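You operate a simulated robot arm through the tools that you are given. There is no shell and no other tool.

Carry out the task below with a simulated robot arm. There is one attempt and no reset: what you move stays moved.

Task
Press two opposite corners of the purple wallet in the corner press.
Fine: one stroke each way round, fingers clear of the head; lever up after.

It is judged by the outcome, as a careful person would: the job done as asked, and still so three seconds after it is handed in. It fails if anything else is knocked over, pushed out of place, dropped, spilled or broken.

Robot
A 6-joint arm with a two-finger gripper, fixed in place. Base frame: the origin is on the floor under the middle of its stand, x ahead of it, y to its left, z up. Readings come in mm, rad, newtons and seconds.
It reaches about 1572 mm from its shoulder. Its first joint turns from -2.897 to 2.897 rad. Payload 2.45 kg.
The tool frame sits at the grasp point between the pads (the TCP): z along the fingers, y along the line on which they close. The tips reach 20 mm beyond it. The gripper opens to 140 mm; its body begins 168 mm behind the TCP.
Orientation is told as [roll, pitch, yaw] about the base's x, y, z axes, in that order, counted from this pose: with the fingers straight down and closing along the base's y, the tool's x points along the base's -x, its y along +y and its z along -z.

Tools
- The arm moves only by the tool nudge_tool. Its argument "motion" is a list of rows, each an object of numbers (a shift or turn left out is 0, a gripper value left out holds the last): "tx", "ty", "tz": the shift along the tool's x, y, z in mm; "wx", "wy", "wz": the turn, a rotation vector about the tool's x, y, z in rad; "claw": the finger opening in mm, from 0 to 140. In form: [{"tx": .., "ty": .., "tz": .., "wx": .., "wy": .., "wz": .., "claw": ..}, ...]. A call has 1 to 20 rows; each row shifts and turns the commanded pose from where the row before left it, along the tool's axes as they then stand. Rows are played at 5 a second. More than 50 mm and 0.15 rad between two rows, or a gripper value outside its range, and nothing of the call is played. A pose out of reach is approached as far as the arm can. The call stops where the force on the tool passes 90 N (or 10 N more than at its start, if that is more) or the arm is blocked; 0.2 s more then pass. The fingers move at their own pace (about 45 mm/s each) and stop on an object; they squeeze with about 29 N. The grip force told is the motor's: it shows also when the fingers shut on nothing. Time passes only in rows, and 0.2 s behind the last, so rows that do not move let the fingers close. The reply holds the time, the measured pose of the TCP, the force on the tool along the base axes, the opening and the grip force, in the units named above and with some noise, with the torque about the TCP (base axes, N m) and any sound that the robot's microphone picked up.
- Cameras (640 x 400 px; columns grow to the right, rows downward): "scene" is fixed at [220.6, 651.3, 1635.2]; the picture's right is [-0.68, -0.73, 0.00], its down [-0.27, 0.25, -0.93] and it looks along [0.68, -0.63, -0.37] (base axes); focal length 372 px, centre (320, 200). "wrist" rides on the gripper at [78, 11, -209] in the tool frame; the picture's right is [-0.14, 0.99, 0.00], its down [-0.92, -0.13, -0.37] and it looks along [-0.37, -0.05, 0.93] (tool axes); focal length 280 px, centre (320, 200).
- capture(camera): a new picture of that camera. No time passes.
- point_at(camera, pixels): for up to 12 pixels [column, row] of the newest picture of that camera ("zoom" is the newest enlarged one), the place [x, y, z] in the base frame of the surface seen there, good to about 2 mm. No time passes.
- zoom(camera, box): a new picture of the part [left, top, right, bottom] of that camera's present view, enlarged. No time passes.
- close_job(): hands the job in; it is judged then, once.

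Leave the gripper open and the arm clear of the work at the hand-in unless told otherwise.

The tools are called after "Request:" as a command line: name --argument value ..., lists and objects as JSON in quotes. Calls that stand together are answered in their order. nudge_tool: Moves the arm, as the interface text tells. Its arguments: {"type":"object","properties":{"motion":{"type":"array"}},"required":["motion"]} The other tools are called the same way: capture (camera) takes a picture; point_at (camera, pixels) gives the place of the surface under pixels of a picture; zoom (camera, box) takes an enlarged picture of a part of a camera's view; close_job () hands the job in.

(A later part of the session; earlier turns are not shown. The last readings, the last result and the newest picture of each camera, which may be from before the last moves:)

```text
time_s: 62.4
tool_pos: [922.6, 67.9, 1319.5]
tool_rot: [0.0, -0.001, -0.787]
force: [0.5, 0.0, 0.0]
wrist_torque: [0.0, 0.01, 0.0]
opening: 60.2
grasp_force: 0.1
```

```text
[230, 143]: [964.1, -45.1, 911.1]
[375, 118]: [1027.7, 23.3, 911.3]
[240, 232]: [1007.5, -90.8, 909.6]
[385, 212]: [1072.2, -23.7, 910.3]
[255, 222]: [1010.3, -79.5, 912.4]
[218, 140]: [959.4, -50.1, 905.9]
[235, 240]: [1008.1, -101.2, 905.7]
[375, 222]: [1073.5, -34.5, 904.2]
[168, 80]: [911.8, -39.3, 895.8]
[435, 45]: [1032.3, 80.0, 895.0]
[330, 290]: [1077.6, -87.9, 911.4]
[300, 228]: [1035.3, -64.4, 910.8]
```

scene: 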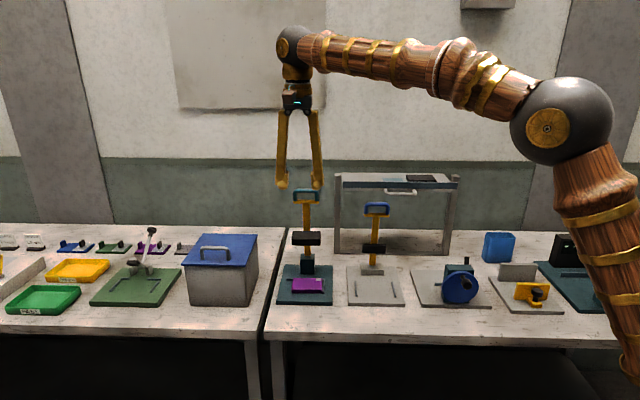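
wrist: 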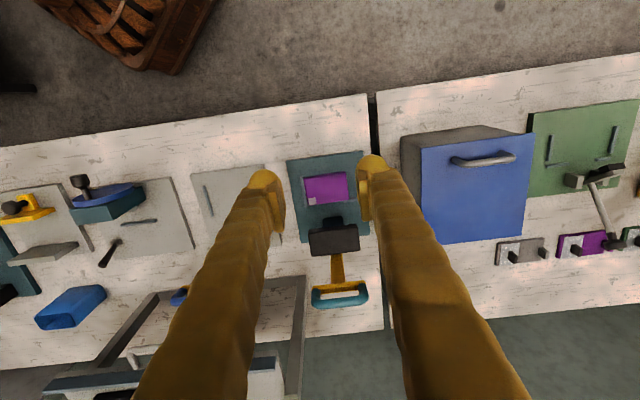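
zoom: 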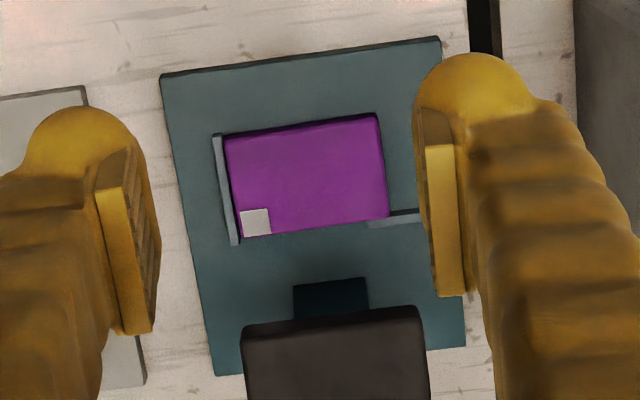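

Wallet still seated, mark on its back-right corner. To turn it, I first need it out of the nest: I'll open to 120, tilt the tool 0.4 rad away from the head, and bring the right finger behind the wallet between side rail and post (u≈651–673).

Request:
nudge_tool --motion '[{"tx": -2, "ty": 6.5, "tz": 44, "claw": 120}, {"tx": -2, "ty": 6.5, "tz": 44}, {"tx": -2, "ty": 6.5, "tz": 44}, {"tx": -2, "ty": 6.5, "tz": 44}, {"tx": -2, "ty": 6.5, "tz": 44}, {"wy": -0.1333}, {"wy": -0.1333}, {"wy": -0.1333}, {"tx": -25, "tz": 38.5}, {"tx": -25, "tz": 38.5}, {"tx": -25, "tz": 38.5}, {"tx": -25, "tz": 38.5}, {}]'

Request:
capture --camera "wrist"

Request:
capture --camera "scene"

```text
time_s: 65.2
tool_pos: [1060.5, -24.4, 997.9]
tool_rot: [0.001, -0.401, -0.785]
force: [-0.8, -0.4, 0.2]
wrist_torque: [0.03, -0.01, -0.04]
opening: 120.0
grasp_force: 0.1
```

```text
taken
```

wrist: 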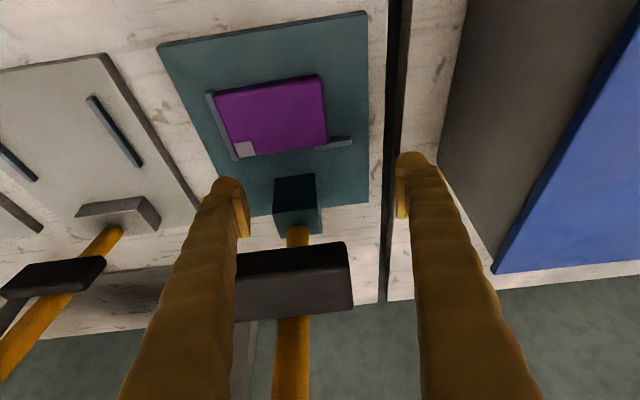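

```text
taken
```

scene: 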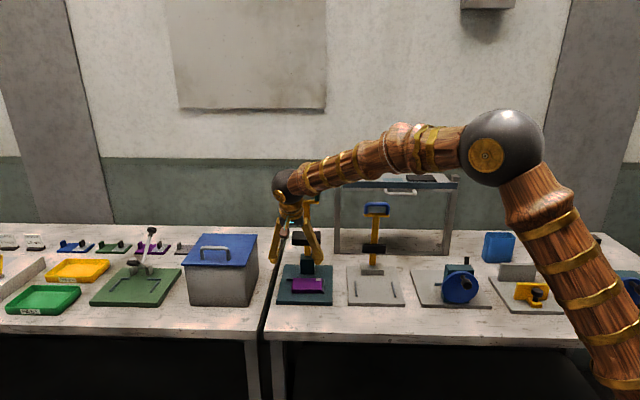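

Request:
point_at --camera "wrist" --pixels '[[226, 185], [240, 200], [243, 225], [228, 250], [215, 300], [250, 260], [346, 250], [275, 190], [314, 190], [240, 155], [325, 140], [225, 178]]'

Request:
zoom --camera "wrist" --box '[180, 60, 380, 320]'

```text
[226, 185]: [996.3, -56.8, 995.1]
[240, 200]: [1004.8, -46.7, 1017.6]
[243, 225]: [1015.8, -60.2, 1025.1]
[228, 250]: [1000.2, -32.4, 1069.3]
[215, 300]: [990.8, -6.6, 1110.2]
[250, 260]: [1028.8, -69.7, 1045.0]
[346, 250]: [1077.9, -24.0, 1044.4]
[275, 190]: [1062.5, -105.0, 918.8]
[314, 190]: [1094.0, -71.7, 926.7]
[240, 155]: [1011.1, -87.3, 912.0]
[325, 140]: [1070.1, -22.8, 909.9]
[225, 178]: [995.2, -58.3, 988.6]
```

```text
1.54 times, centred on (280, 190) of wrist
```

zoom: 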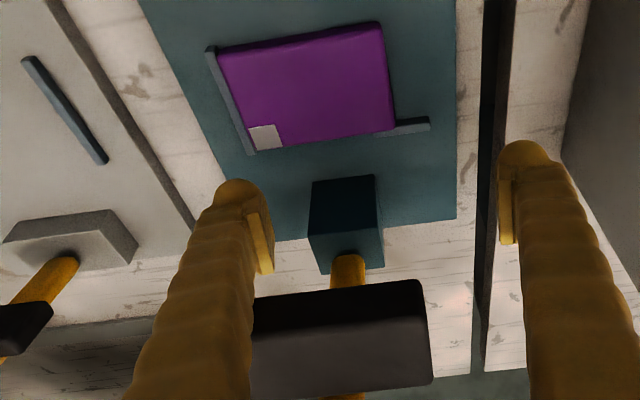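

Finger tip centre is at u≈664; I shift 3 mm right and descend 60 mm along the tool axis, then look again.

Request:
nudge_tool --motion '[{"ty": -3}, {"tz": 20}, {"tz": 20}, {"tz": 20}, {}]'

Request:
capture --camera "wrist"

Request:
zoom --camera "wrist" --box '[150, 60, 370, 280]'

```text
time_s: 66.4
tool_pos: [1075.1, -42.7, 940.7]
tool_rot: [0.0, -0.4, -0.785]
force: [0.1, -0.2, 0.2]
wrist_torque: [0.0, 0.0, -0.02]
opening: 120.0
grasp_force: 0.0
```

```text
taken
```

wrist: 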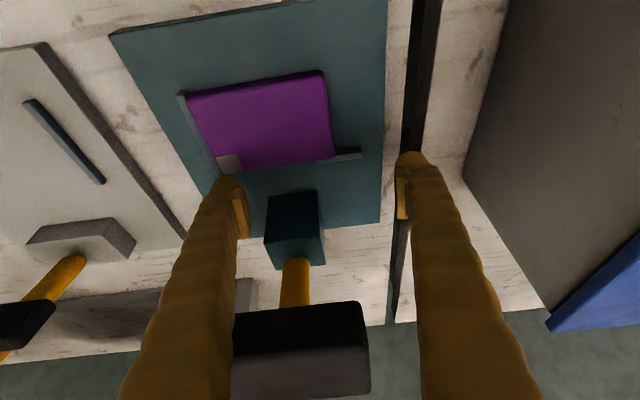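

```text
1.82 times, centred on (260, 170) of wrist
```

zoom: 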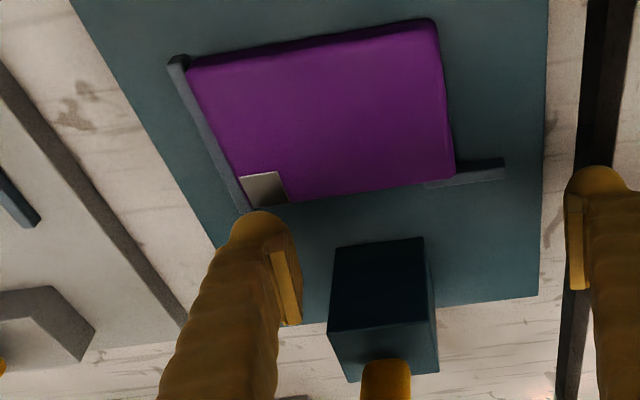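

Request:
point_at --camera "zoom" --pixels '[[262, 215], [238, 228], [290, 232], [232, 245], [298, 300], [280, 255], [245, 207], [270, 198], [300, 195], [340, 250], [425, 245], [262, 235]]'

```text
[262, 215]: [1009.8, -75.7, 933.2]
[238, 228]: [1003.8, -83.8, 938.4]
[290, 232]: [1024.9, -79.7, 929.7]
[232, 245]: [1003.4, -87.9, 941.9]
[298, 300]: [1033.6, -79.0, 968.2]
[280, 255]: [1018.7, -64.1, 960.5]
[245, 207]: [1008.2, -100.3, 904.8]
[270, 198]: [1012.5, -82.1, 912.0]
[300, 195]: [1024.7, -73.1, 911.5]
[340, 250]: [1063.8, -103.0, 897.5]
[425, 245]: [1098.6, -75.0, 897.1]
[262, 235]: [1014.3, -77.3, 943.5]
```

The finger tip is bulkier than thought (radius ≈23 mm front-to-back). I shift 11 mm further back before lowering the last 17 mm, staying between side rail (u 645) and post (u 679).

Request:
nudge_tool --motion '[{"tx": -10.1, "tz": 4.3}, {}]'

Request:
zoom --camera "wrist" --box '[150, 60, 370, 280]'

```text
time_s: 67.0
tool_pos: [1082.3, -50.9, 941.9]
tool_rot: [0.0, -0.401, -0.786]
force: [0.2, 0.0, 0.2]
wrist_torque: [-0.03, 0.0, -0.03]
opening: 119.9
grasp_force: 0.1
```

```text
1.82 times, centred on (260, 170) of wrist
```

zoom: 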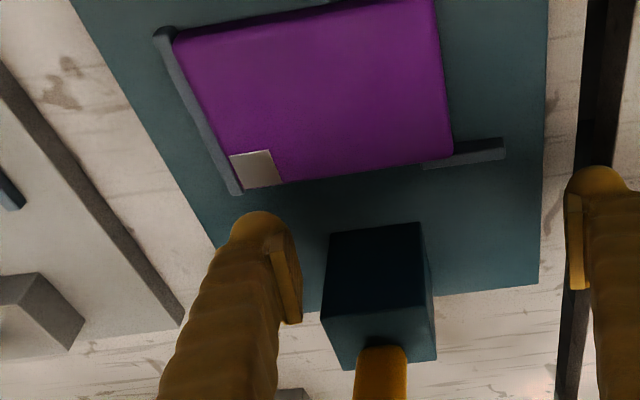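

There's now visible space between finger tip (262,212) and the wallet's back edge, and to the post. Lower 17 mm.

Request:
nudge_tool --motion '[{"tx": 3.3, "tz": 7.9}, {"tx": 3.3, "tz": 7.9}, {}]'

Request:
zoom --camera "wrist" --box '[150, 60, 370, 280]'

```text
time_s: 67.8
tool_pos: [1083.2, -50.0, 925.0]
tool_rot: [0.001, -0.4, -0.786]
force: [-0.2, 0.5, 0.6]
wrist_torque: [0.01, -0.02, -0.01]
opening: 120.2
grasp_force: 0.0
```

```text
1.82 times, centred on (260, 170) of wrist
```

zoom: 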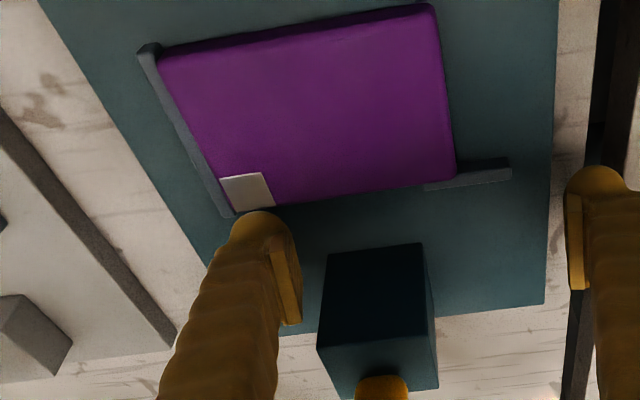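

No contact so far. Now push the wallet forward gently: first 12 mm, then check.

Request:
nudge_tool --motion '[{"tx": 3.7, "tz": -1.6}, {"tx": 3.7, "ty": 1, "tz": -1.6}, {"tx": 3.7, "ty": 1, "tz": -1.6}, {}]'

Request:
zoom --camera "wrist" --box '[150, 60, 370, 280]'

```text
time_s: 68.8
tool_pos: [1076.0, -41.7, 923.2]
tool_rot: [0.002, -0.399, -0.785]
force: [-0.7, 0.2, 0.7]
wrist_torque: [0.01, 0.0, 0.03]
opening: 120.1
grasp_force: 0.2
```

```text
1.82 times, centred on (260, 170) of wrist
```

zoom: 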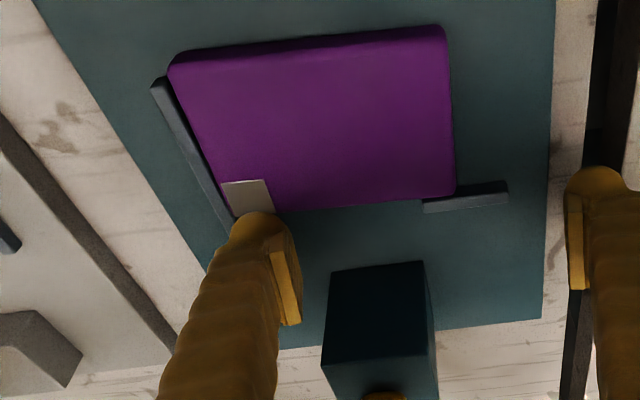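

The wallet is sliding forward, turning only slightly. Continue ~34 mm more.

Request:
nudge_tool --motion '[{"tx": 5.2, "ty": 0.5, "tz": -2.2}, {"tx": 5.2, "ty": 0.5, "tz": -2.2}, {"tx": 5.2, "tz": -2.2}, {"tx": 5.2, "tz": -2.2}, {}]'

Request:
zoom --camera "wrist" --box '[150, 40, 370, 260]'

```text
time_s: 70.0
tool_pos: [1060.2, -24.0, 924.6]
tool_rot: [0.001, -0.402, -0.787]
force: [0.8, 0.3, 2.4]
wrist_torque: [-0.05, 0.08, 0.06]
opening: 119.9
grasp_force: 0.1
```

```text
1.82 times, centred on (260, 150) of wrist
```

zoom: 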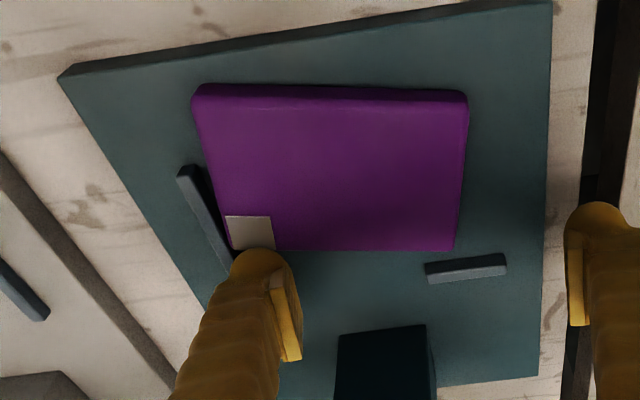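

The wallet is turning a little because I push off-centre. I back off 6 mm, shift the finger 32 mm left to the wallet's middle, and push the last ~12 mm there.

Request:
nudge_tool --motion '[{"tx": -5.5, "tz": 2.3}, {"ty": 16}, {"ty": 16}, {"tx": 3.7, "tz": -1.55}, {"tx": 3.7, "tz": -1.55}, {"tx": 3.7, "tz": -1.55}, {"tx": 3.7, "tz": -1.55}, {}]'

Request:
capture --camera "wrist"

Request:
zoom --camera "wrist" --box '[120, 40, 370, 240]'

```text
time_s: 71.8
tool_pos: [1075.5, 6.5, 925.6]
tool_rot: [0.0, -0.4, -0.787]
force: [0.5, 0.2, 0.6]
wrist_torque: [-0.05, 0.04, 0.03]
opening: 120.2
grasp_force: 0.6
```

```text
taken
```

wrist: 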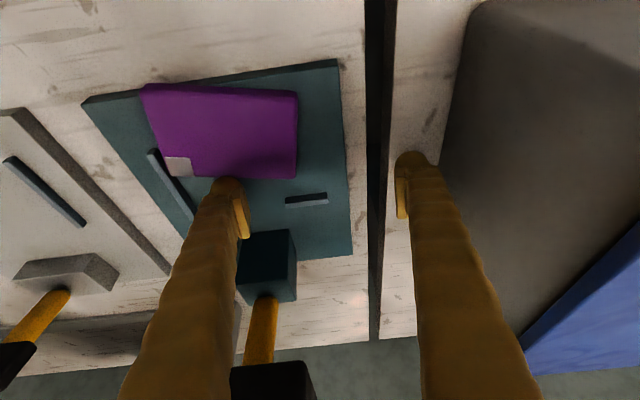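

```text
2.00 times, centred on (245, 140) of wrist
```

zoom: 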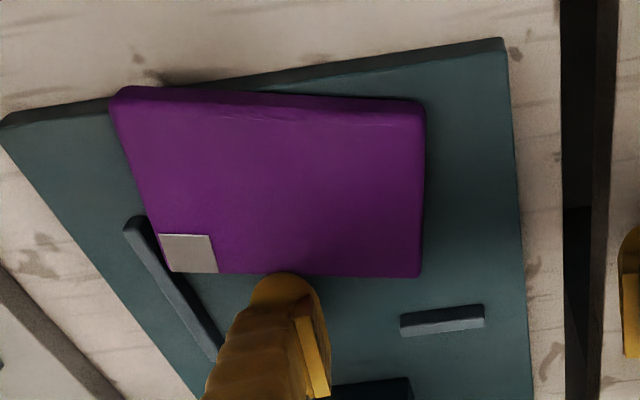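

Request:
point_at --camera "zoom" --pixels '[[122, 97], [415, 112], [412, 270], [172, 266], [190, 250], [270, 180], [300, 272], [420, 200]]'

```text
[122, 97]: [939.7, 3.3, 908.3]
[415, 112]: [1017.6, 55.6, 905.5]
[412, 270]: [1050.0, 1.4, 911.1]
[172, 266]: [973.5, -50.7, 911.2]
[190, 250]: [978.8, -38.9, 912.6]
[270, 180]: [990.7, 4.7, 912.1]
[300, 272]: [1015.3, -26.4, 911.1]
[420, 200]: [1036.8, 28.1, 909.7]
```

The wallet now lies around centre (u 705, v 702), rotated ~12°. I retreat the finger up along its axis, straighten the tool, move forward and turn to yaw ≈0.576 so the fingers will close squarely across the wallet's short side.

Request:
nudge_tool --motion '[{"tx": -7.4, "tz": 3.1}, {"tz": -48}, {"tz": -48}, {"tz": -48}, {"wy": 0.1333}, {"wy": 0.1333}, {"wy": 0.1333}, {"tz": -45, "tx": 20}, {"tz": -45, "tx": 20}, {"ty": -30, "tx": 15}, {"ty": -30}, {}]'

Request:
nudge_tool --motion '[{"wz": -0.1363}, {"wz": -0.1363}, {"wz": -0.1363}, {"wz": -0.1363}, {"wz": -0.1363}, {"wz": -0.1363}, {"wz": -0.1363}, {"wz": -0.1363}, {"wz": -0.1363}, {"wz": -0.1363}, {}]'

Request:
capture --camera "wrist"

```text
time_s: 74.4
tool_pos: [958.8, 34.3, 1145.5]
tool_rot: [0.001, 0.001, -0.786]
force: [0.0, -1.2, 0.0]
wrist_torque: [-0.02, 0.03, 0.04]
opening: 120.1
grasp_force: 0.1
```

```text
time_s: 76.8
tool_pos: [960.3, 37.3, 1146.6]
tool_rot: [0.001, 0.001, 0.577]
force: [0.6, -0.5, 0.2]
wrist_torque: [0.0, 0.0, -0.01]
opening: 120.0
grasp_force: 0.2
```

```text
taken
```

wrist: 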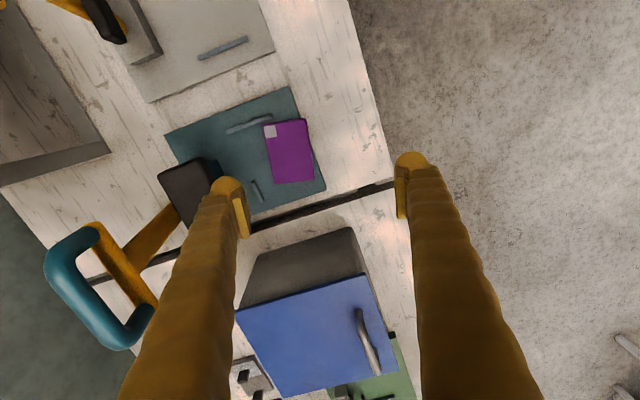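

Request:
zoom --camera "wrist" --box '[240, 90, 350, 200]'

```text
3.64 times, centred on (295, 145) of wrist
```

zoom: 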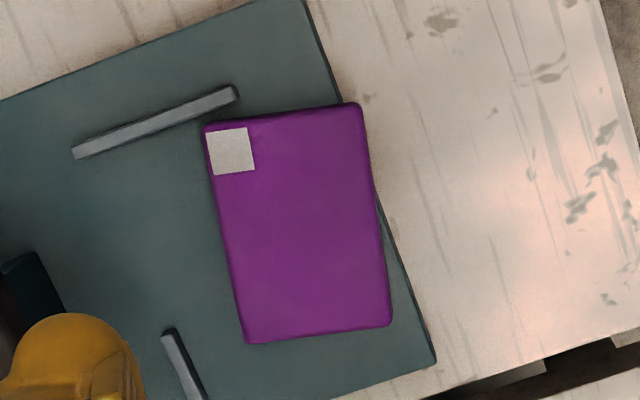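

Request:
point_at --camera "zoom" --pixels '[[206, 128], [355, 107], [248, 337], [386, 321], [215, 185], [232, 280], [368, 180], [380, 270], [280, 118], [315, 330], [230, 150], [295, 225]]'

```text
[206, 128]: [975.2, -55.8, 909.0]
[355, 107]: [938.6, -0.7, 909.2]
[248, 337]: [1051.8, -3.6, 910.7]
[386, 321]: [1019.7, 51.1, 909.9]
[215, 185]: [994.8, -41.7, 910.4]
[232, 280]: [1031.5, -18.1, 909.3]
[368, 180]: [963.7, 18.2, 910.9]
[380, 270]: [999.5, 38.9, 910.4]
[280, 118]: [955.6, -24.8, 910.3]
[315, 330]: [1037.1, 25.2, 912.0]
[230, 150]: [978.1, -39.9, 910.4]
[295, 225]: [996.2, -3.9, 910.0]
```

Wallet centre (996.3, −2.3), long axis at 32.7° – matches tool yaw 33°. Set claw to 92, move over it and descend to z≈960 first.

Request:
nudge_tool --motion '[{"tx": -4.3, "ty": -26.4, "claw": 92}, {"tx": -4.3, "ty": -26.4}, {"tz": 46.6}, {"tz": 46.6}, {"tz": 46.6}, {"tz": 46.6}, {}]'

Request:
capture --camera "wrist"

Request:
capture --camera "scene"

```text
time_s: 77.9
tool_pos: [994.0, 1.0, 1054.2]
tool_rot: [-0.001, -0.008, 0.579]
force: [-42.1, 23.8, 42.6]
wrist_torque: [-1.73, -1.59, -0.67]
opening: 69.9
grasp_force: 0.0
stopped in row 5: the force on the tool passed its limit at 218 N (the readings are from after the stop); the commanded pose is now the measured one
```

```text
taken
```

wrist: 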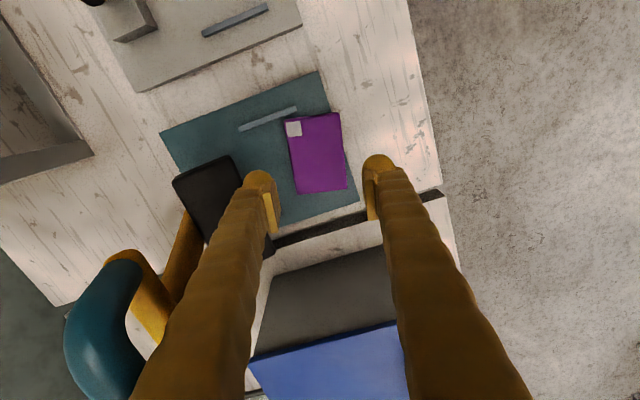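

```text
taken
```

scene: 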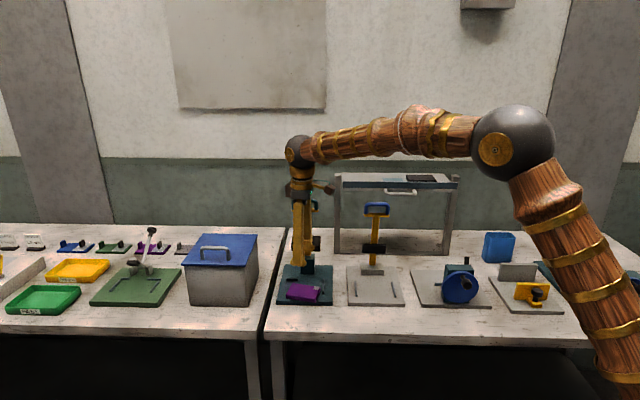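

I hit something at z≈1054: the back finger caught the press head's front edge (it is thicker than I allowed). I retreat immediately forward and up.

Request:
nudge_tool --motion '[{"tx": 1, "ty": 5, "tz": -5}, {"tx": 2, "ty": 10, "tz": -10}, {"tz": -20}, {}]'

Request:
capture --camera "wrist"

Request:
capture --camera "scene"

```text
time_s: 78.9
tool_pos: [983.5, 10.6, 1085.0]
tool_rot: [-0.006, -0.007, 0.579]
force: [0.0, -0.4, 1.6]
wrist_torque: [-0.01, -0.03, -0.01]
opening: 91.8
grasp_force: 0.1
```

```text
taken
```

wrist: 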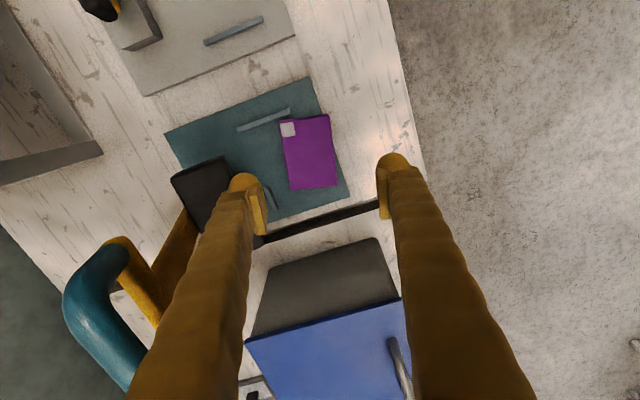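

```text
taken
```

scene: 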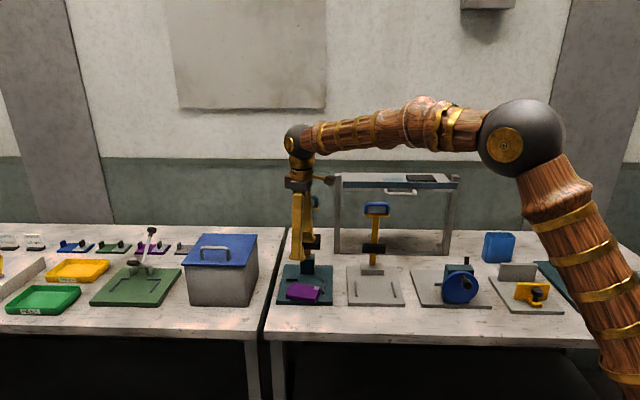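

Free again. I back off forward and check that the press, lever and wallet were not disturbed.

Request:
nudge_tool --motion '[{"tx": 8, "ty": 39, "tz": -20}, {"tx": 8, "ty": 39, "tz": -20}, {"tz": -40}, {}]'

Request:
capture --camera "wrist"

Request:
capture --camera "scene"

Request:
zoom --camera "wrist" --box '[40, 70, 360, 330]'

```text
time_s: 79.9
tool_pos: [927.9, 66.4, 1162.3]
tool_rot: [-0.005, -0.007, 0.579]
force: [-0.5, 0.4, -0.4]
wrist_torque: [0.01, 0.0, 0.03]
opening: 91.9
grasp_force: 0.1
```

```text
taken
```

wrist: 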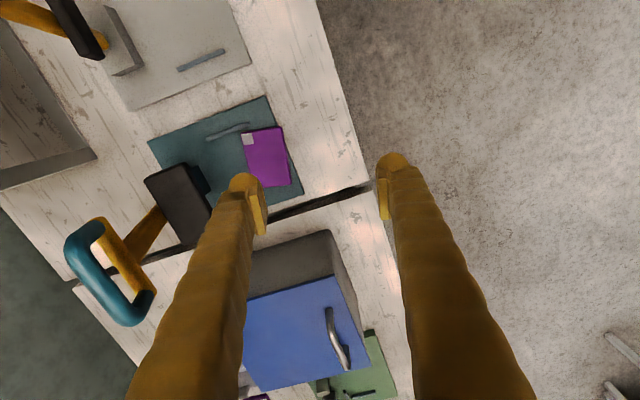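

```text
taken
```

scene: 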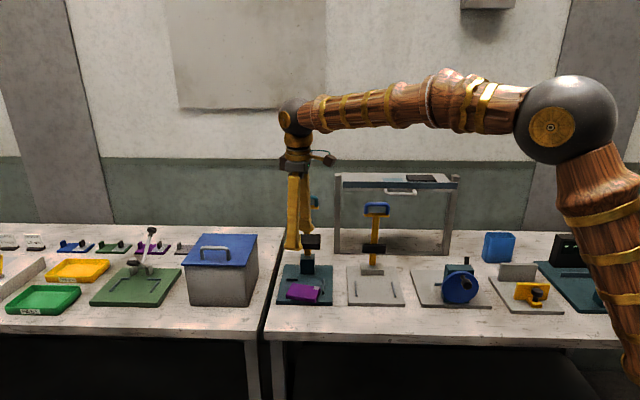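

```text
1.54 times, centred on (200, 200) of wrist
```

zoom: 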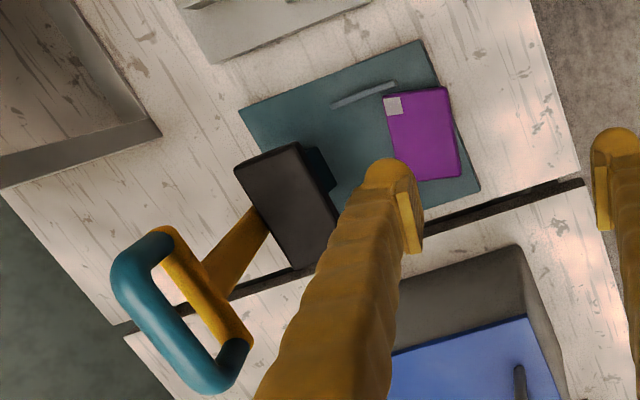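

Request:
point_at --camera "zoom" --pixels '[[242, 108], [420, 42], [478, 190], [335, 105], [392, 84], [236, 168], [292, 145], [115, 285], [150, 345], [205, 385], [300, 180], [425, 130]]'

Request:
zoom --camera "scene" --box '[270, 180, 345, 310]'

```text
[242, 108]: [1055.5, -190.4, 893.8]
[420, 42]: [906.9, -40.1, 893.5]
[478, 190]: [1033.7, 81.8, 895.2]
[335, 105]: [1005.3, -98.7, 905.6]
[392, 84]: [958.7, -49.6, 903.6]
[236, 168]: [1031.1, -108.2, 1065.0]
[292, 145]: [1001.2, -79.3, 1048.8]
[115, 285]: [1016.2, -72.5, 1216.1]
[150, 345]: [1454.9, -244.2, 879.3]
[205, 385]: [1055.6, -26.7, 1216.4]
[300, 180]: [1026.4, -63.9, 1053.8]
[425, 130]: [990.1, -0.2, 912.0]
```

```text
3.08 times, centred on (308, 245) of scene
```

zoom: 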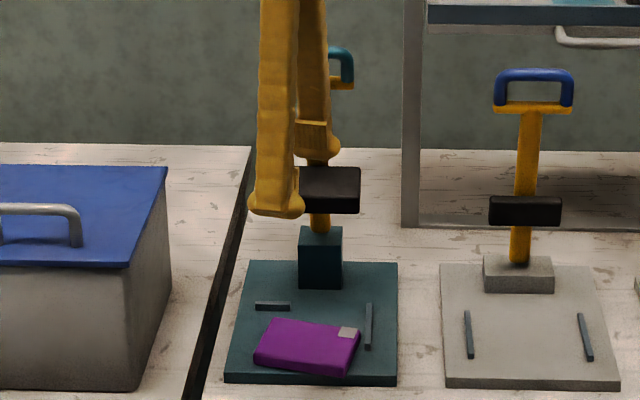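

The bed has not moved and the wallet is fine, but the bump tipped the lever a little forward (bar now v≈770 instead of 803; it stays by friction, no stroke made). First I restore the lever: close fingers, yaw back to 0.785, and approach the bar from the front at z≈1218.

Request:
nudge_tool --motion '[{"wz": -0.103, "tz": -28, "claw": 0}, {"wz": -0.103, "tz": -28}, {}, {}, {"ty": -40}, {"ty": -40}, {"ty": -15}, {}]'

Request:
capture --camera "wrist"

Request:
zoom --camera "wrist" --box '[140, 90, 380, 290]'

```text
time_s: 81.7
tool_pos: [993.1, -2.7, 1220.7]
tool_rot: [-0.003, -0.009, 0.786]
force: [0.7, 0.1, 0.3]
wrist_torque: [-0.01, -0.01, 0.02]
opening: 0.3
grasp_force: 28.6
```

```text
taken
```

wrist: 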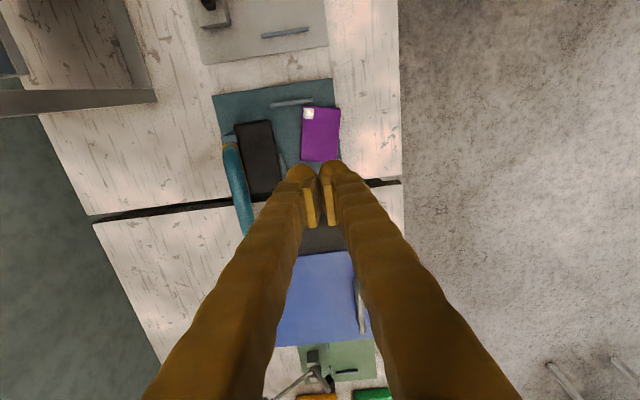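

```text
2.00 times, centred on (260, 190) of wrist
```

zoom: 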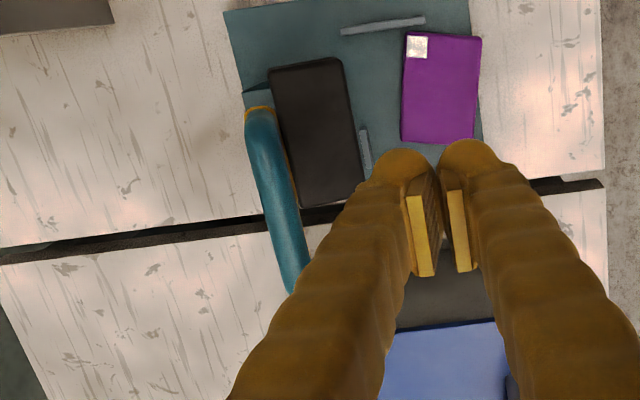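

Request:
point_at --camera "zoom" --pixels '[[262, 150], [270, 190], [280, 230], [290, 270], [345, 90], [360, 180], [300, 75], [375, 180]]'

```text
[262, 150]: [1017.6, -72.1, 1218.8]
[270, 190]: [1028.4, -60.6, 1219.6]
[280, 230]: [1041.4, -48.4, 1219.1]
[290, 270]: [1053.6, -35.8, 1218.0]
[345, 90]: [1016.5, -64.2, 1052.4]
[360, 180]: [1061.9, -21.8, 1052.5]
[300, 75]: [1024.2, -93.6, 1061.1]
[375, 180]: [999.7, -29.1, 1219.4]
```

Bar centre now (v 770, z 1213). I advance: first to near contact, then push the bar back gently.

Request:
nudge_tool --motion '[{"ty": -20}, {"ty": -10}, {"ty": -6}, {"ty": -6}, {"ty": -6}, {"ty": -6}, {}]'

Request:
zoom --camera "wrist" --box '[140, 90, 380, 290]'

```text
time_s: 83.3
tool_pos: [1033.4, -38.5, 1220.0]
tool_rot: [-0.004, -0.007, 0.785]
force: [0.2, -0.2, 0.9]
wrist_torque: [0.03, -0.02, 0.0]
opening: 0.2
grasp_force: 29.1
```

```text
2.00 times, centred on (260, 190) of wrist
```

zoom: 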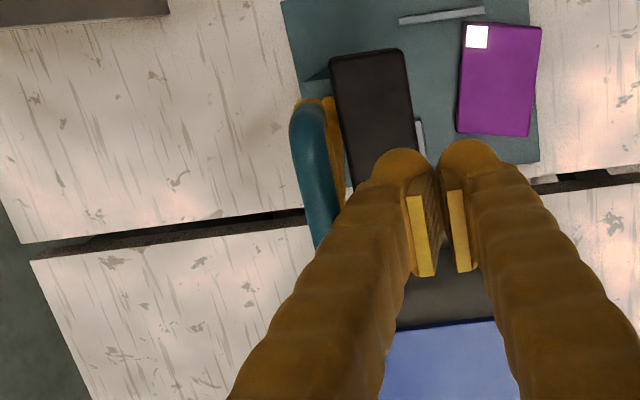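

Request:
point_at --camera "zoom" --pixels '[[305, 130], [312, 170], [318, 200], [335, 130], [365, 100], [372, 170], [350, 215]]'

Request:
zoom --camera "scene" --box '[270, 160, 345, 290]'

```text
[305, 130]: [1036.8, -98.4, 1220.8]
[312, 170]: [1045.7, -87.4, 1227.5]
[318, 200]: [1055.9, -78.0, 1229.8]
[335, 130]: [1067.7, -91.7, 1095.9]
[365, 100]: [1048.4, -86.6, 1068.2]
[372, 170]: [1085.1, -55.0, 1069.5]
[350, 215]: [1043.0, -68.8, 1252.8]
```

```text
3.08 times, centred on (308, 225) of scene
```

zoom: 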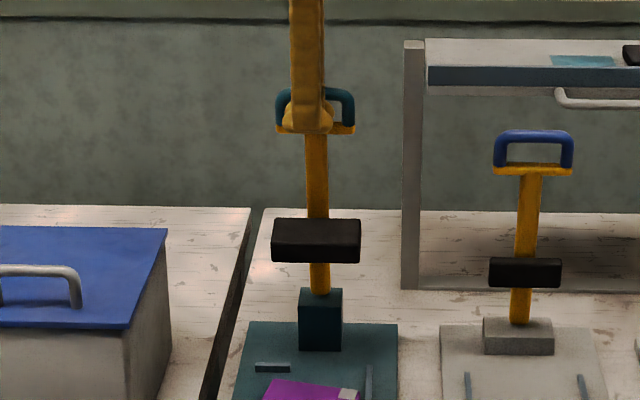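

The lever is back at v≈802. A further 2 mm to feel for the upper stop.

Request:
nudge_tool --motion '[{"ty": -2}, {}]'

Request:
nudge_tool --motion '[{"ty": -2}, {}]'

```text
time_s: 83.9
tool_pos: [1034.1, -39.7, 1221.2]
tool_rot: [-0.003, -0.008, 0.784]
force: [-0.6, -0.3, 1.1]
wrist_torque: [0.02, -0.02, 0.0]
opening: 0.0
grasp_force: 28.8
```

```text
time_s: 84.5
tool_pos: [1033.9, -41.9, 1221.2]
tool_rot: [-0.006, -0.007, 0.786]
force: [0.7, -0.2, 0.5]
wrist_torque: [0.06, 0.0, -0.01]
opening: 0.2
grasp_force: 28.9
```

Request:
zoom --camera "wrist" --box '[140, 90, 380, 290]'

Request:
point_at --camera "zoom" --pixels '[[308, 130], [315, 170], [321, 200], [350, 230]]'

```text
2.00 times, centred on (260, 190) of wrist
```

zoom: 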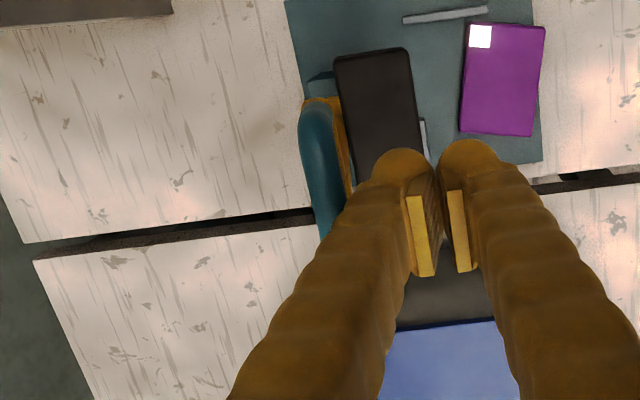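

```text
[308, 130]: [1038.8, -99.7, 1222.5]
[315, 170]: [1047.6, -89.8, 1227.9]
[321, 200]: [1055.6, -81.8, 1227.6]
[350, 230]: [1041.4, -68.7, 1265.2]
```

The lever is fully back up (bar at v≈804, as at the start). Now I withdraw, tilt 0.4 rad forward-leaning, and bring the closed fingers down behind the wallet's middle (u≈702) to slide it further away from the head.

Request:
nudge_tool --motion '[{"ty": 40}, {"ty": 40}, {"wx": 0.1333}, {"wx": 0.1333}, {"wx": 0.1333}, {"ty": 5.5, "tz": 45.9}, {"ty": 5.5, "tz": 45.9}, {"ty": 5.5, "tz": 45.9}, {"ty": 5.5, "tz": 45.9}, {"ty": 5.5, "tz": 45.9}, {}]'

Request:
capture --camera "wrist"

```text
time_s: 86.9
tool_pos: [1025.7, -32.1, 999.1]
tool_rot: [-0.405, -0.006, 0.786]
force: [-0.2, 1.0, 0.3]
wrist_torque: [0.0, -0.02, -0.01]
opening: 0.0
grasp_force: 29.3
```

```text
taken
```

wrist: 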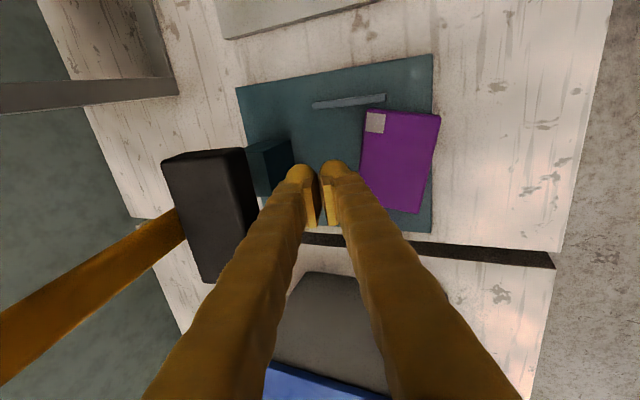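

Request:
nudge_tool --motion '[{"ty": 1.35, "tz": 19.2}, {"ty": 1.35, "tz": 19.2}, {"ty": 1.35, "tz": 19.2}, {"ty": 1.35, "tz": 19.2}, {}]'

Request:
capture --camera "wrist"

Request:
zoom --camera "wrist" --box '[220, 40, 460, 240]'

```text
time_s: 88.1
tool_pos: [1042.6, -46.4, 924.6]
tool_rot: [-0.402, -0.007, 0.786]
force: [0.3, 0.0, 0.4]
wrist_torque: [0.05, 0.0, -0.04]
opening: 0.0
grasp_force: 28.9
```

```text
taken
```

wrist: 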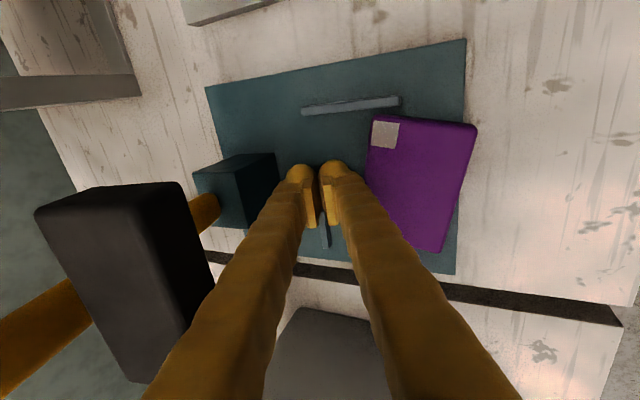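

```text
2.00 times, centred on (340, 140) of wrist
```

zoom: 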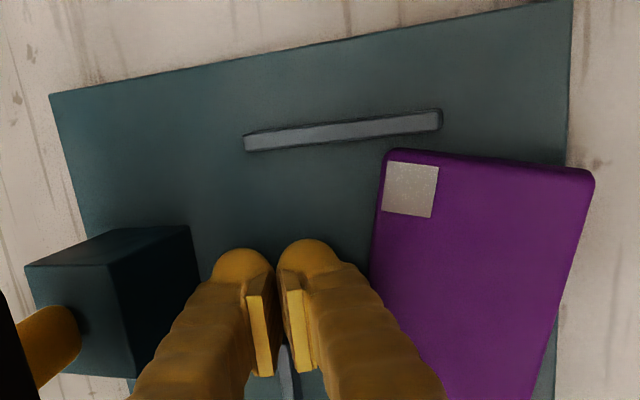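

Fingers are behind the wallet's middle without touching. Now push forward ~28 mm in steps.

Request:
nudge_tool --motion '[{"ty": 4.6, "tz": -1.95}, {"ty": 4.6, "tz": -1.95}, {"ty": 4.6, "tz": -1.95}, {"ty": 4.6, "tz": -1.95}, {}]'

Request:
zoom --camera "wrist" --box '[220, 40, 460, 240]'

```text
time_s: 89.3
tool_pos: [1028.6, -31.8, 925.1]
tool_rot: [-0.402, -0.009, 0.785]
force: [0.1, -0.3, 1.3]
wrist_torque: [-0.01, -0.01, 0.01]
opening: 0.0
grasp_force: 29.4
```

```text
2.00 times, centred on (340, 140) of wrist
```

zoom: 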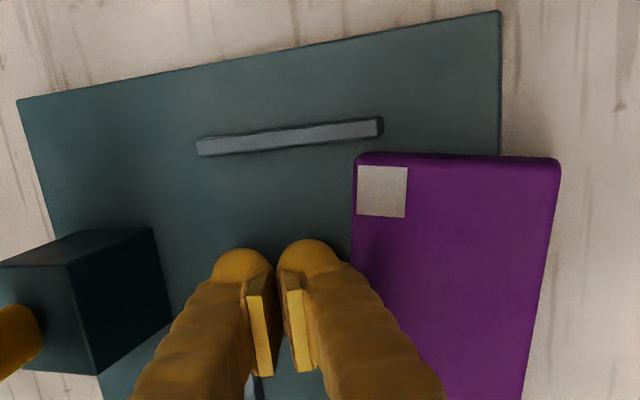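

Request:
point_at --camera "zoom" --pixels '[[360, 158], [553, 165], [520, 390], [356, 220], [358, 260], [540, 290], [450, 160], [380, 190], [499, 100]]'

```text
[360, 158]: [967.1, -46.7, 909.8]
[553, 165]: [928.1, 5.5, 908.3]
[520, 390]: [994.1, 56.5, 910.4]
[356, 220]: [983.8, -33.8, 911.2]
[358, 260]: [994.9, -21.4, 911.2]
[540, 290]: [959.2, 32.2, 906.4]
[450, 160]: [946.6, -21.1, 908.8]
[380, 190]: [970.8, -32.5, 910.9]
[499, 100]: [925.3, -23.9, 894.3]
```

The wallet's centre is now about (u 704, v 689), ~7° off square, with ~17 mm overhang at the bed front (stable). I retreat up along the tool axis, straighten, and look straight down.

Request:
nudge_tool --motion '[{"ty": -5.5, "tz": 2.3}, {"tz": -48}, {"tz": -48}, {"tz": -48}, {"wx": -0.134}, {"wx": -0.134}, {"wx": -0.134}, {"tz": -45, "ty": 20}, {"tz": -30, "ty": 20, "claw": 90}, {}, {}]'

Request:
capture --camera "wrist"

Request:
zoom --camera "wrist" --box '[220, 60, 380, 200]'

```text
time_s: 91.7
tool_pos: [965.2, 31.8, 1133.6]
tool_rot: [-0.002, -0.007, 0.784]
force: [0.4, -0.7, 0.0]
wrist_torque: [0.03, -0.03, 0.0]
opening: 69.6
grasp_force: 0.0
```

```text
taken
```

wrist: 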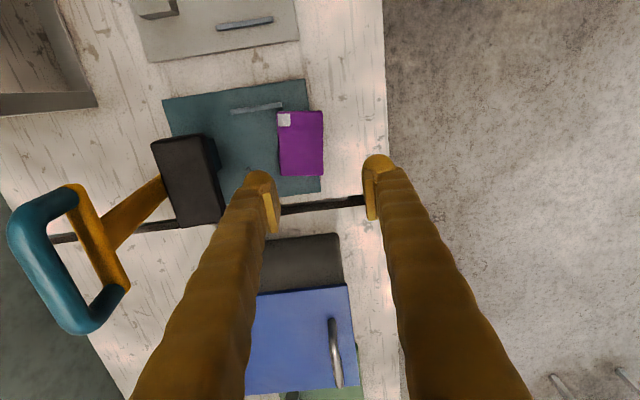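

```text
2.86 times, centred on (300, 130) of wrist
```

zoom: 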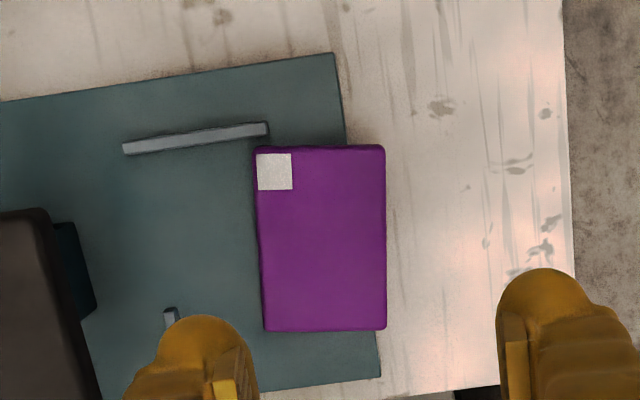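

Request:
point_at --camera "zoom" --pixels '[[258, 150], [381, 149], [267, 326], [383, 324], [258, 210], [263, 280], [384, 200], [384, 290], [320, 235]]'

Request:
point_at --camera "wrist" --pixels '[[22, 260], [45, 300], [155, 145], [205, 140]]'

```text
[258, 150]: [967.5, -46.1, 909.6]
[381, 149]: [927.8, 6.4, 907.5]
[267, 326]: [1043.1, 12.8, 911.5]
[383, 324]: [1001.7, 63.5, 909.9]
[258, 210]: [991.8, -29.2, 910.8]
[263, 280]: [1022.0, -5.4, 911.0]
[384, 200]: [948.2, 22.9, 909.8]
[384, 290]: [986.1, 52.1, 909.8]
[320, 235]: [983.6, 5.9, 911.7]
```

```text
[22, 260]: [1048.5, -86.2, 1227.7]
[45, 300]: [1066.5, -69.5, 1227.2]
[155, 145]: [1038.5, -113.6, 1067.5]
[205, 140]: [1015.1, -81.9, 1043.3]
```

Wallet centre (985.0, 9.2), long axis at 37.8°; lever confirmed up (bar v≈802). I turn to yaw 0.66, centre over it with claw 86 (14 mm clearance to the head) and descend in stages.

Request:
nudge_tool --motion '[{"wz": 0.124, "claw": 86}, {"tx": -0.9, "ty": -15}, {"tx": -0.9, "ty": -15}, {"tz": 20}, {"tz": 20}, {"tz": 20}, {}]'

Request:
capture --camera "wrist"

Request:
zoom --camera "scene" --box '[250, 140, 370, 320]'

```text
time_s: 93.3
tool_pos: [983.3, 8.1, 1074.2]
tool_rot: [-0.001, -0.006, 0.661]
force: [-0.6, -1.3, 0.1]
wrist_torque: [0.02, 0.04, 0.04]
opening: 85.9
grasp_force: 0.0
```

```text
taken
```

wrist: 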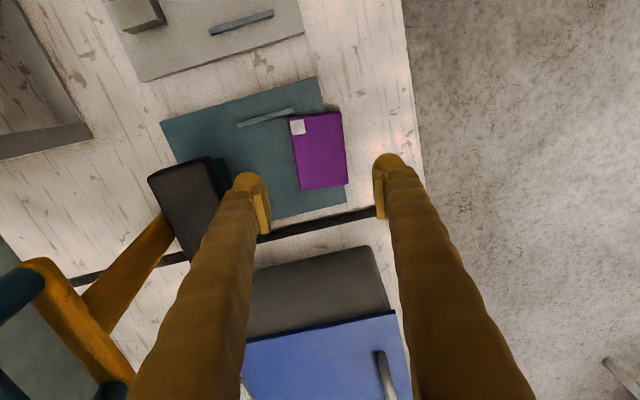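

```text
2.22 times, centred on (310, 230) of scene
```

zoom: 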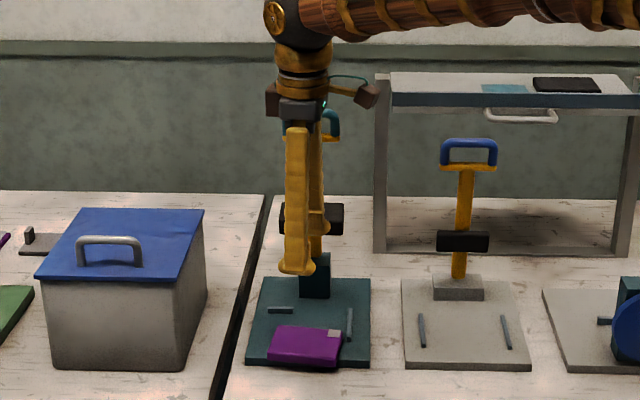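

Request:
point_at --camera "wrist" --pixels '[[236, 183], [234, 192], [245, 176], [222, 170], [224, 185], [230, 210], [228, 178], [262, 215]]'

Request:
zoom --camera "wrist" --box '[140, 130, 300, 260]'

```text
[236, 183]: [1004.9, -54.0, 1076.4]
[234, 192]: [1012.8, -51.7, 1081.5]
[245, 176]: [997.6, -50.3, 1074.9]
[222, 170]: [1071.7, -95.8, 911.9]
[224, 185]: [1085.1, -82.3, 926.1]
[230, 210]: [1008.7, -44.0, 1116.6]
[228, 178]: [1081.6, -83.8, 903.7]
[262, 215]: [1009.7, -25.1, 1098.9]
```

```text
3.08 times, centred on (220, 195) of wrist
```

zoom: 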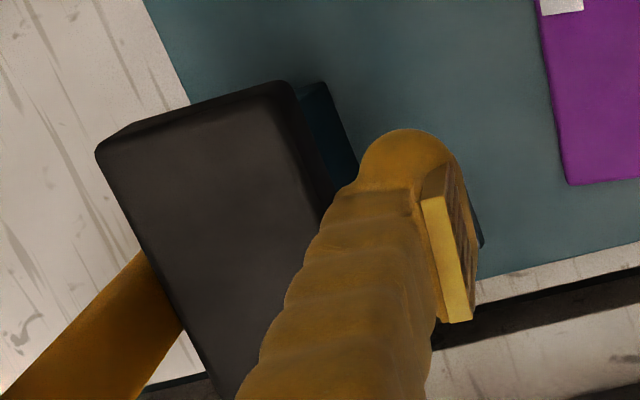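

Finger's outer face is at v≈753–760 versus the head front at v≈777: clear. Continue down slowly to z≈960.

Request:
nudge_tool --motion '[{"tz": 16}, {"tz": 16}, {"tz": 20}, {"tz": 20}, {"tz": 20}, {"tz": 20}, {}]'

Request:
capture --camera "wrist"

Request:
zoom --camera "wrist" --box '[220, 60, 420, 240]'

```text
time_s: 94.9
tool_pos: [984.6, 8.5, 960.3]
tool_rot: [0.001, -0.008, 0.66]
force: [0.4, -0.9, -1.0]
wrist_torque: [-0.01, 0.0, 0.0]
opening: 86.0
grasp_force: 0.0
```

```text
taken
```

wrist: 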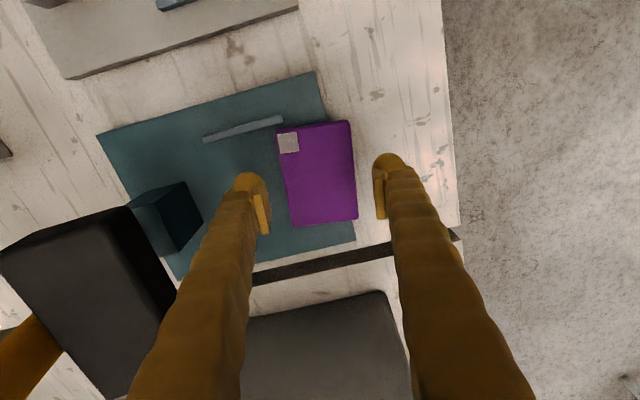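

```text
2.22 times, centred on (320, 150) of wrist
```

zoom: 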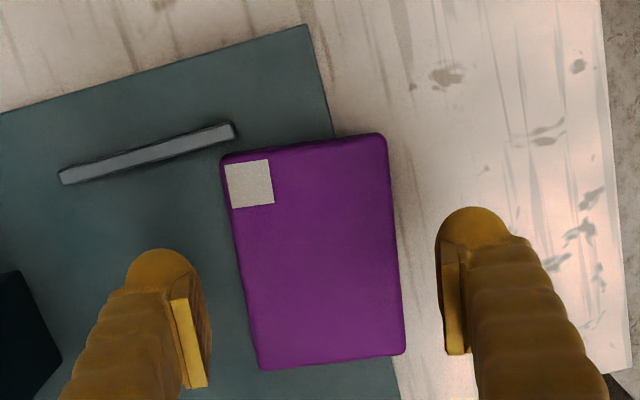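

The wallet is centred between the open fingers. Lower the last 43 mm.

Request:
nudge_tool --motion '[{"tz": 18}, {"tz": 15}, {"tz": 9}, {}]'

Request:
zoom --camera "wrist" --box '[220, 60, 420, 240]'

```text
time_s: 95.9
tool_pos: [983.8, 8.2, 919.0]
tool_rot: [-0.003, -0.008, 0.662]
force: [0.5, 0.3, -0.2]
wrist_torque: [0.01, 0.0, -0.03]
opening: 85.9
grasp_force: 0.0
```

```text
2.22 times, centred on (320, 150) of wrist
```

zoom: 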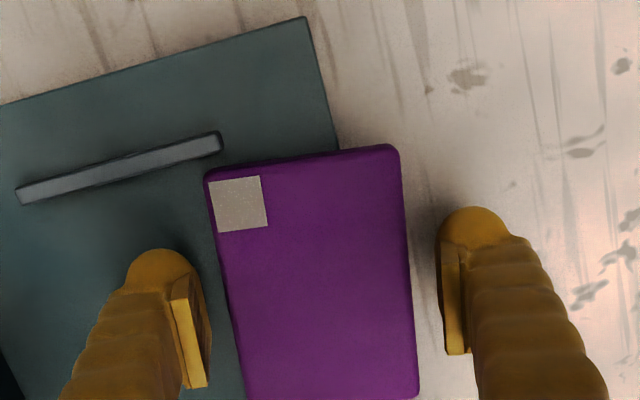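

Now close on the wallet's short side.

Request:
nudge_tool --motion '[{"claw": 0}, {}, {}, {}, {}]'

Request:
zoom --camera "wrist" --box '[220, 60, 420, 240]'

```text
time_s: 97.1
tool_pos: [984.6, 9.1, 920.2]
tool_rot: [-0.001, -0.006, 0.661]
force: [0.1, -0.3, 0.0]
wrist_torque: [-0.04, 0.0, 0.04]
opening: 68.7
grasp_force: 29.2
```

```text
2.22 times, centred on (320, 150) of wrist
```

zoom: 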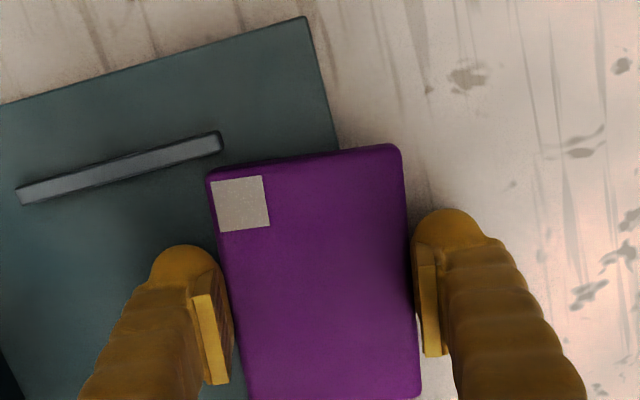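

Gripped at 68.7 mm. Lift 30 mm and check that the wallet comes along.

Request:
nudge_tool --motion '[{"tz": -5}, {"tz": -10}, {"tz": -15}, {}]'

Request:
zoom --camera "wrist" --box '[220, 60, 420, 240]'

Request:
zoom --camera "scene" --box '[260, 220, 360, 320]'

```text
time_s: 98.1
tool_pos: [985.6, 7.6, 948.6]
tool_rot: [-0.003, -0.008, 0.661]
force: [0.3, -0.7, -0.5]
wrist_torque: [0.01, 0.0, -0.02]
opening: 0.0
grasp_force: 29.2
```

```text
2.22 times, centred on (320, 150) of wrist
```

zoom: 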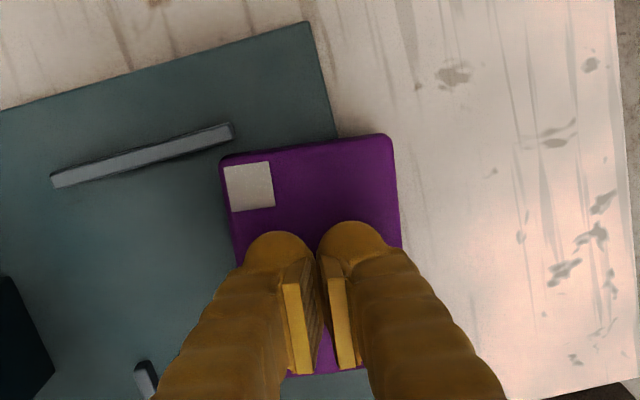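

```text
4.00 times, centred on (310, 270) of scene
```

zoom: 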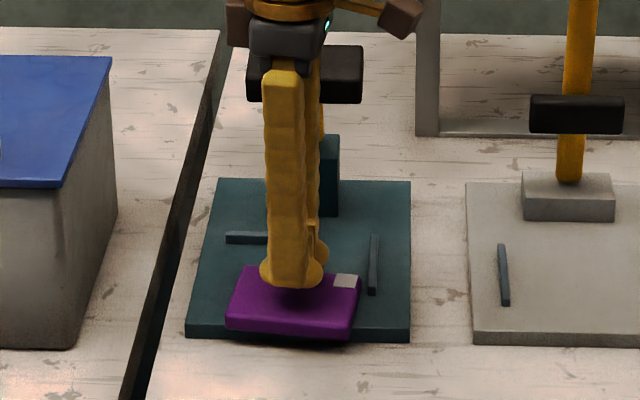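

The fingers slipped off – the rounded tips held only the wallet's upper edge, so I must grip lower. The wallet stayed in place. I reopen to 86 and measure it again.

Request:
nudge_tool --motion '[{"claw": 86}, {}, {}, {}, {}, {}]'

Request:
zoom --camera "wrist" --box '[220, 60, 420, 240]'

```text
time_s: 99.5
tool_pos: [984.2, 7.5, 948.7]
tool_rot: [-0.002, -0.006, 0.662]
force: [0.2, 0.1, -0.1]
wrist_torque: [0.0, -0.03, -0.01]
opening: 85.9
grasp_force: 0.1
```

```text
2.22 times, centred on (320, 150) of wrist
```

zoom: 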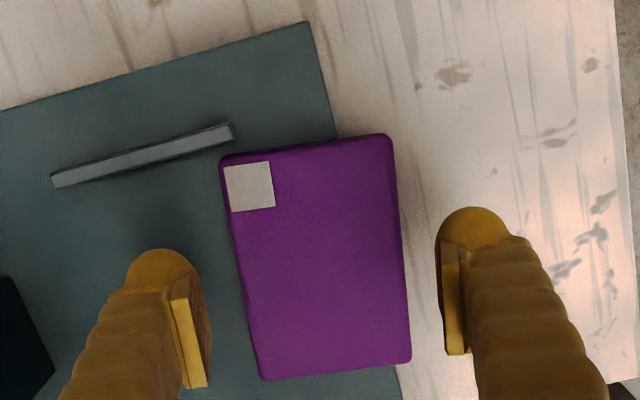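

Request:
point_at --camera "zoom" --pixels '[[224, 160], [386, 138], [265, 374], [407, 358], [236, 250], [252, 340], [398, 210], [405, 310], [315, 255]]'

```text
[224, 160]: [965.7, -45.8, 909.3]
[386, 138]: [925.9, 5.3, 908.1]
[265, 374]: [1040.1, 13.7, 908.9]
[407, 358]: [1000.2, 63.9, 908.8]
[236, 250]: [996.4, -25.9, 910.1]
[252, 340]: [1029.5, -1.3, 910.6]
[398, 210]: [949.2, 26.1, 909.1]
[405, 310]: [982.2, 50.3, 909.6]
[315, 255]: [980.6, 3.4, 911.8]
```

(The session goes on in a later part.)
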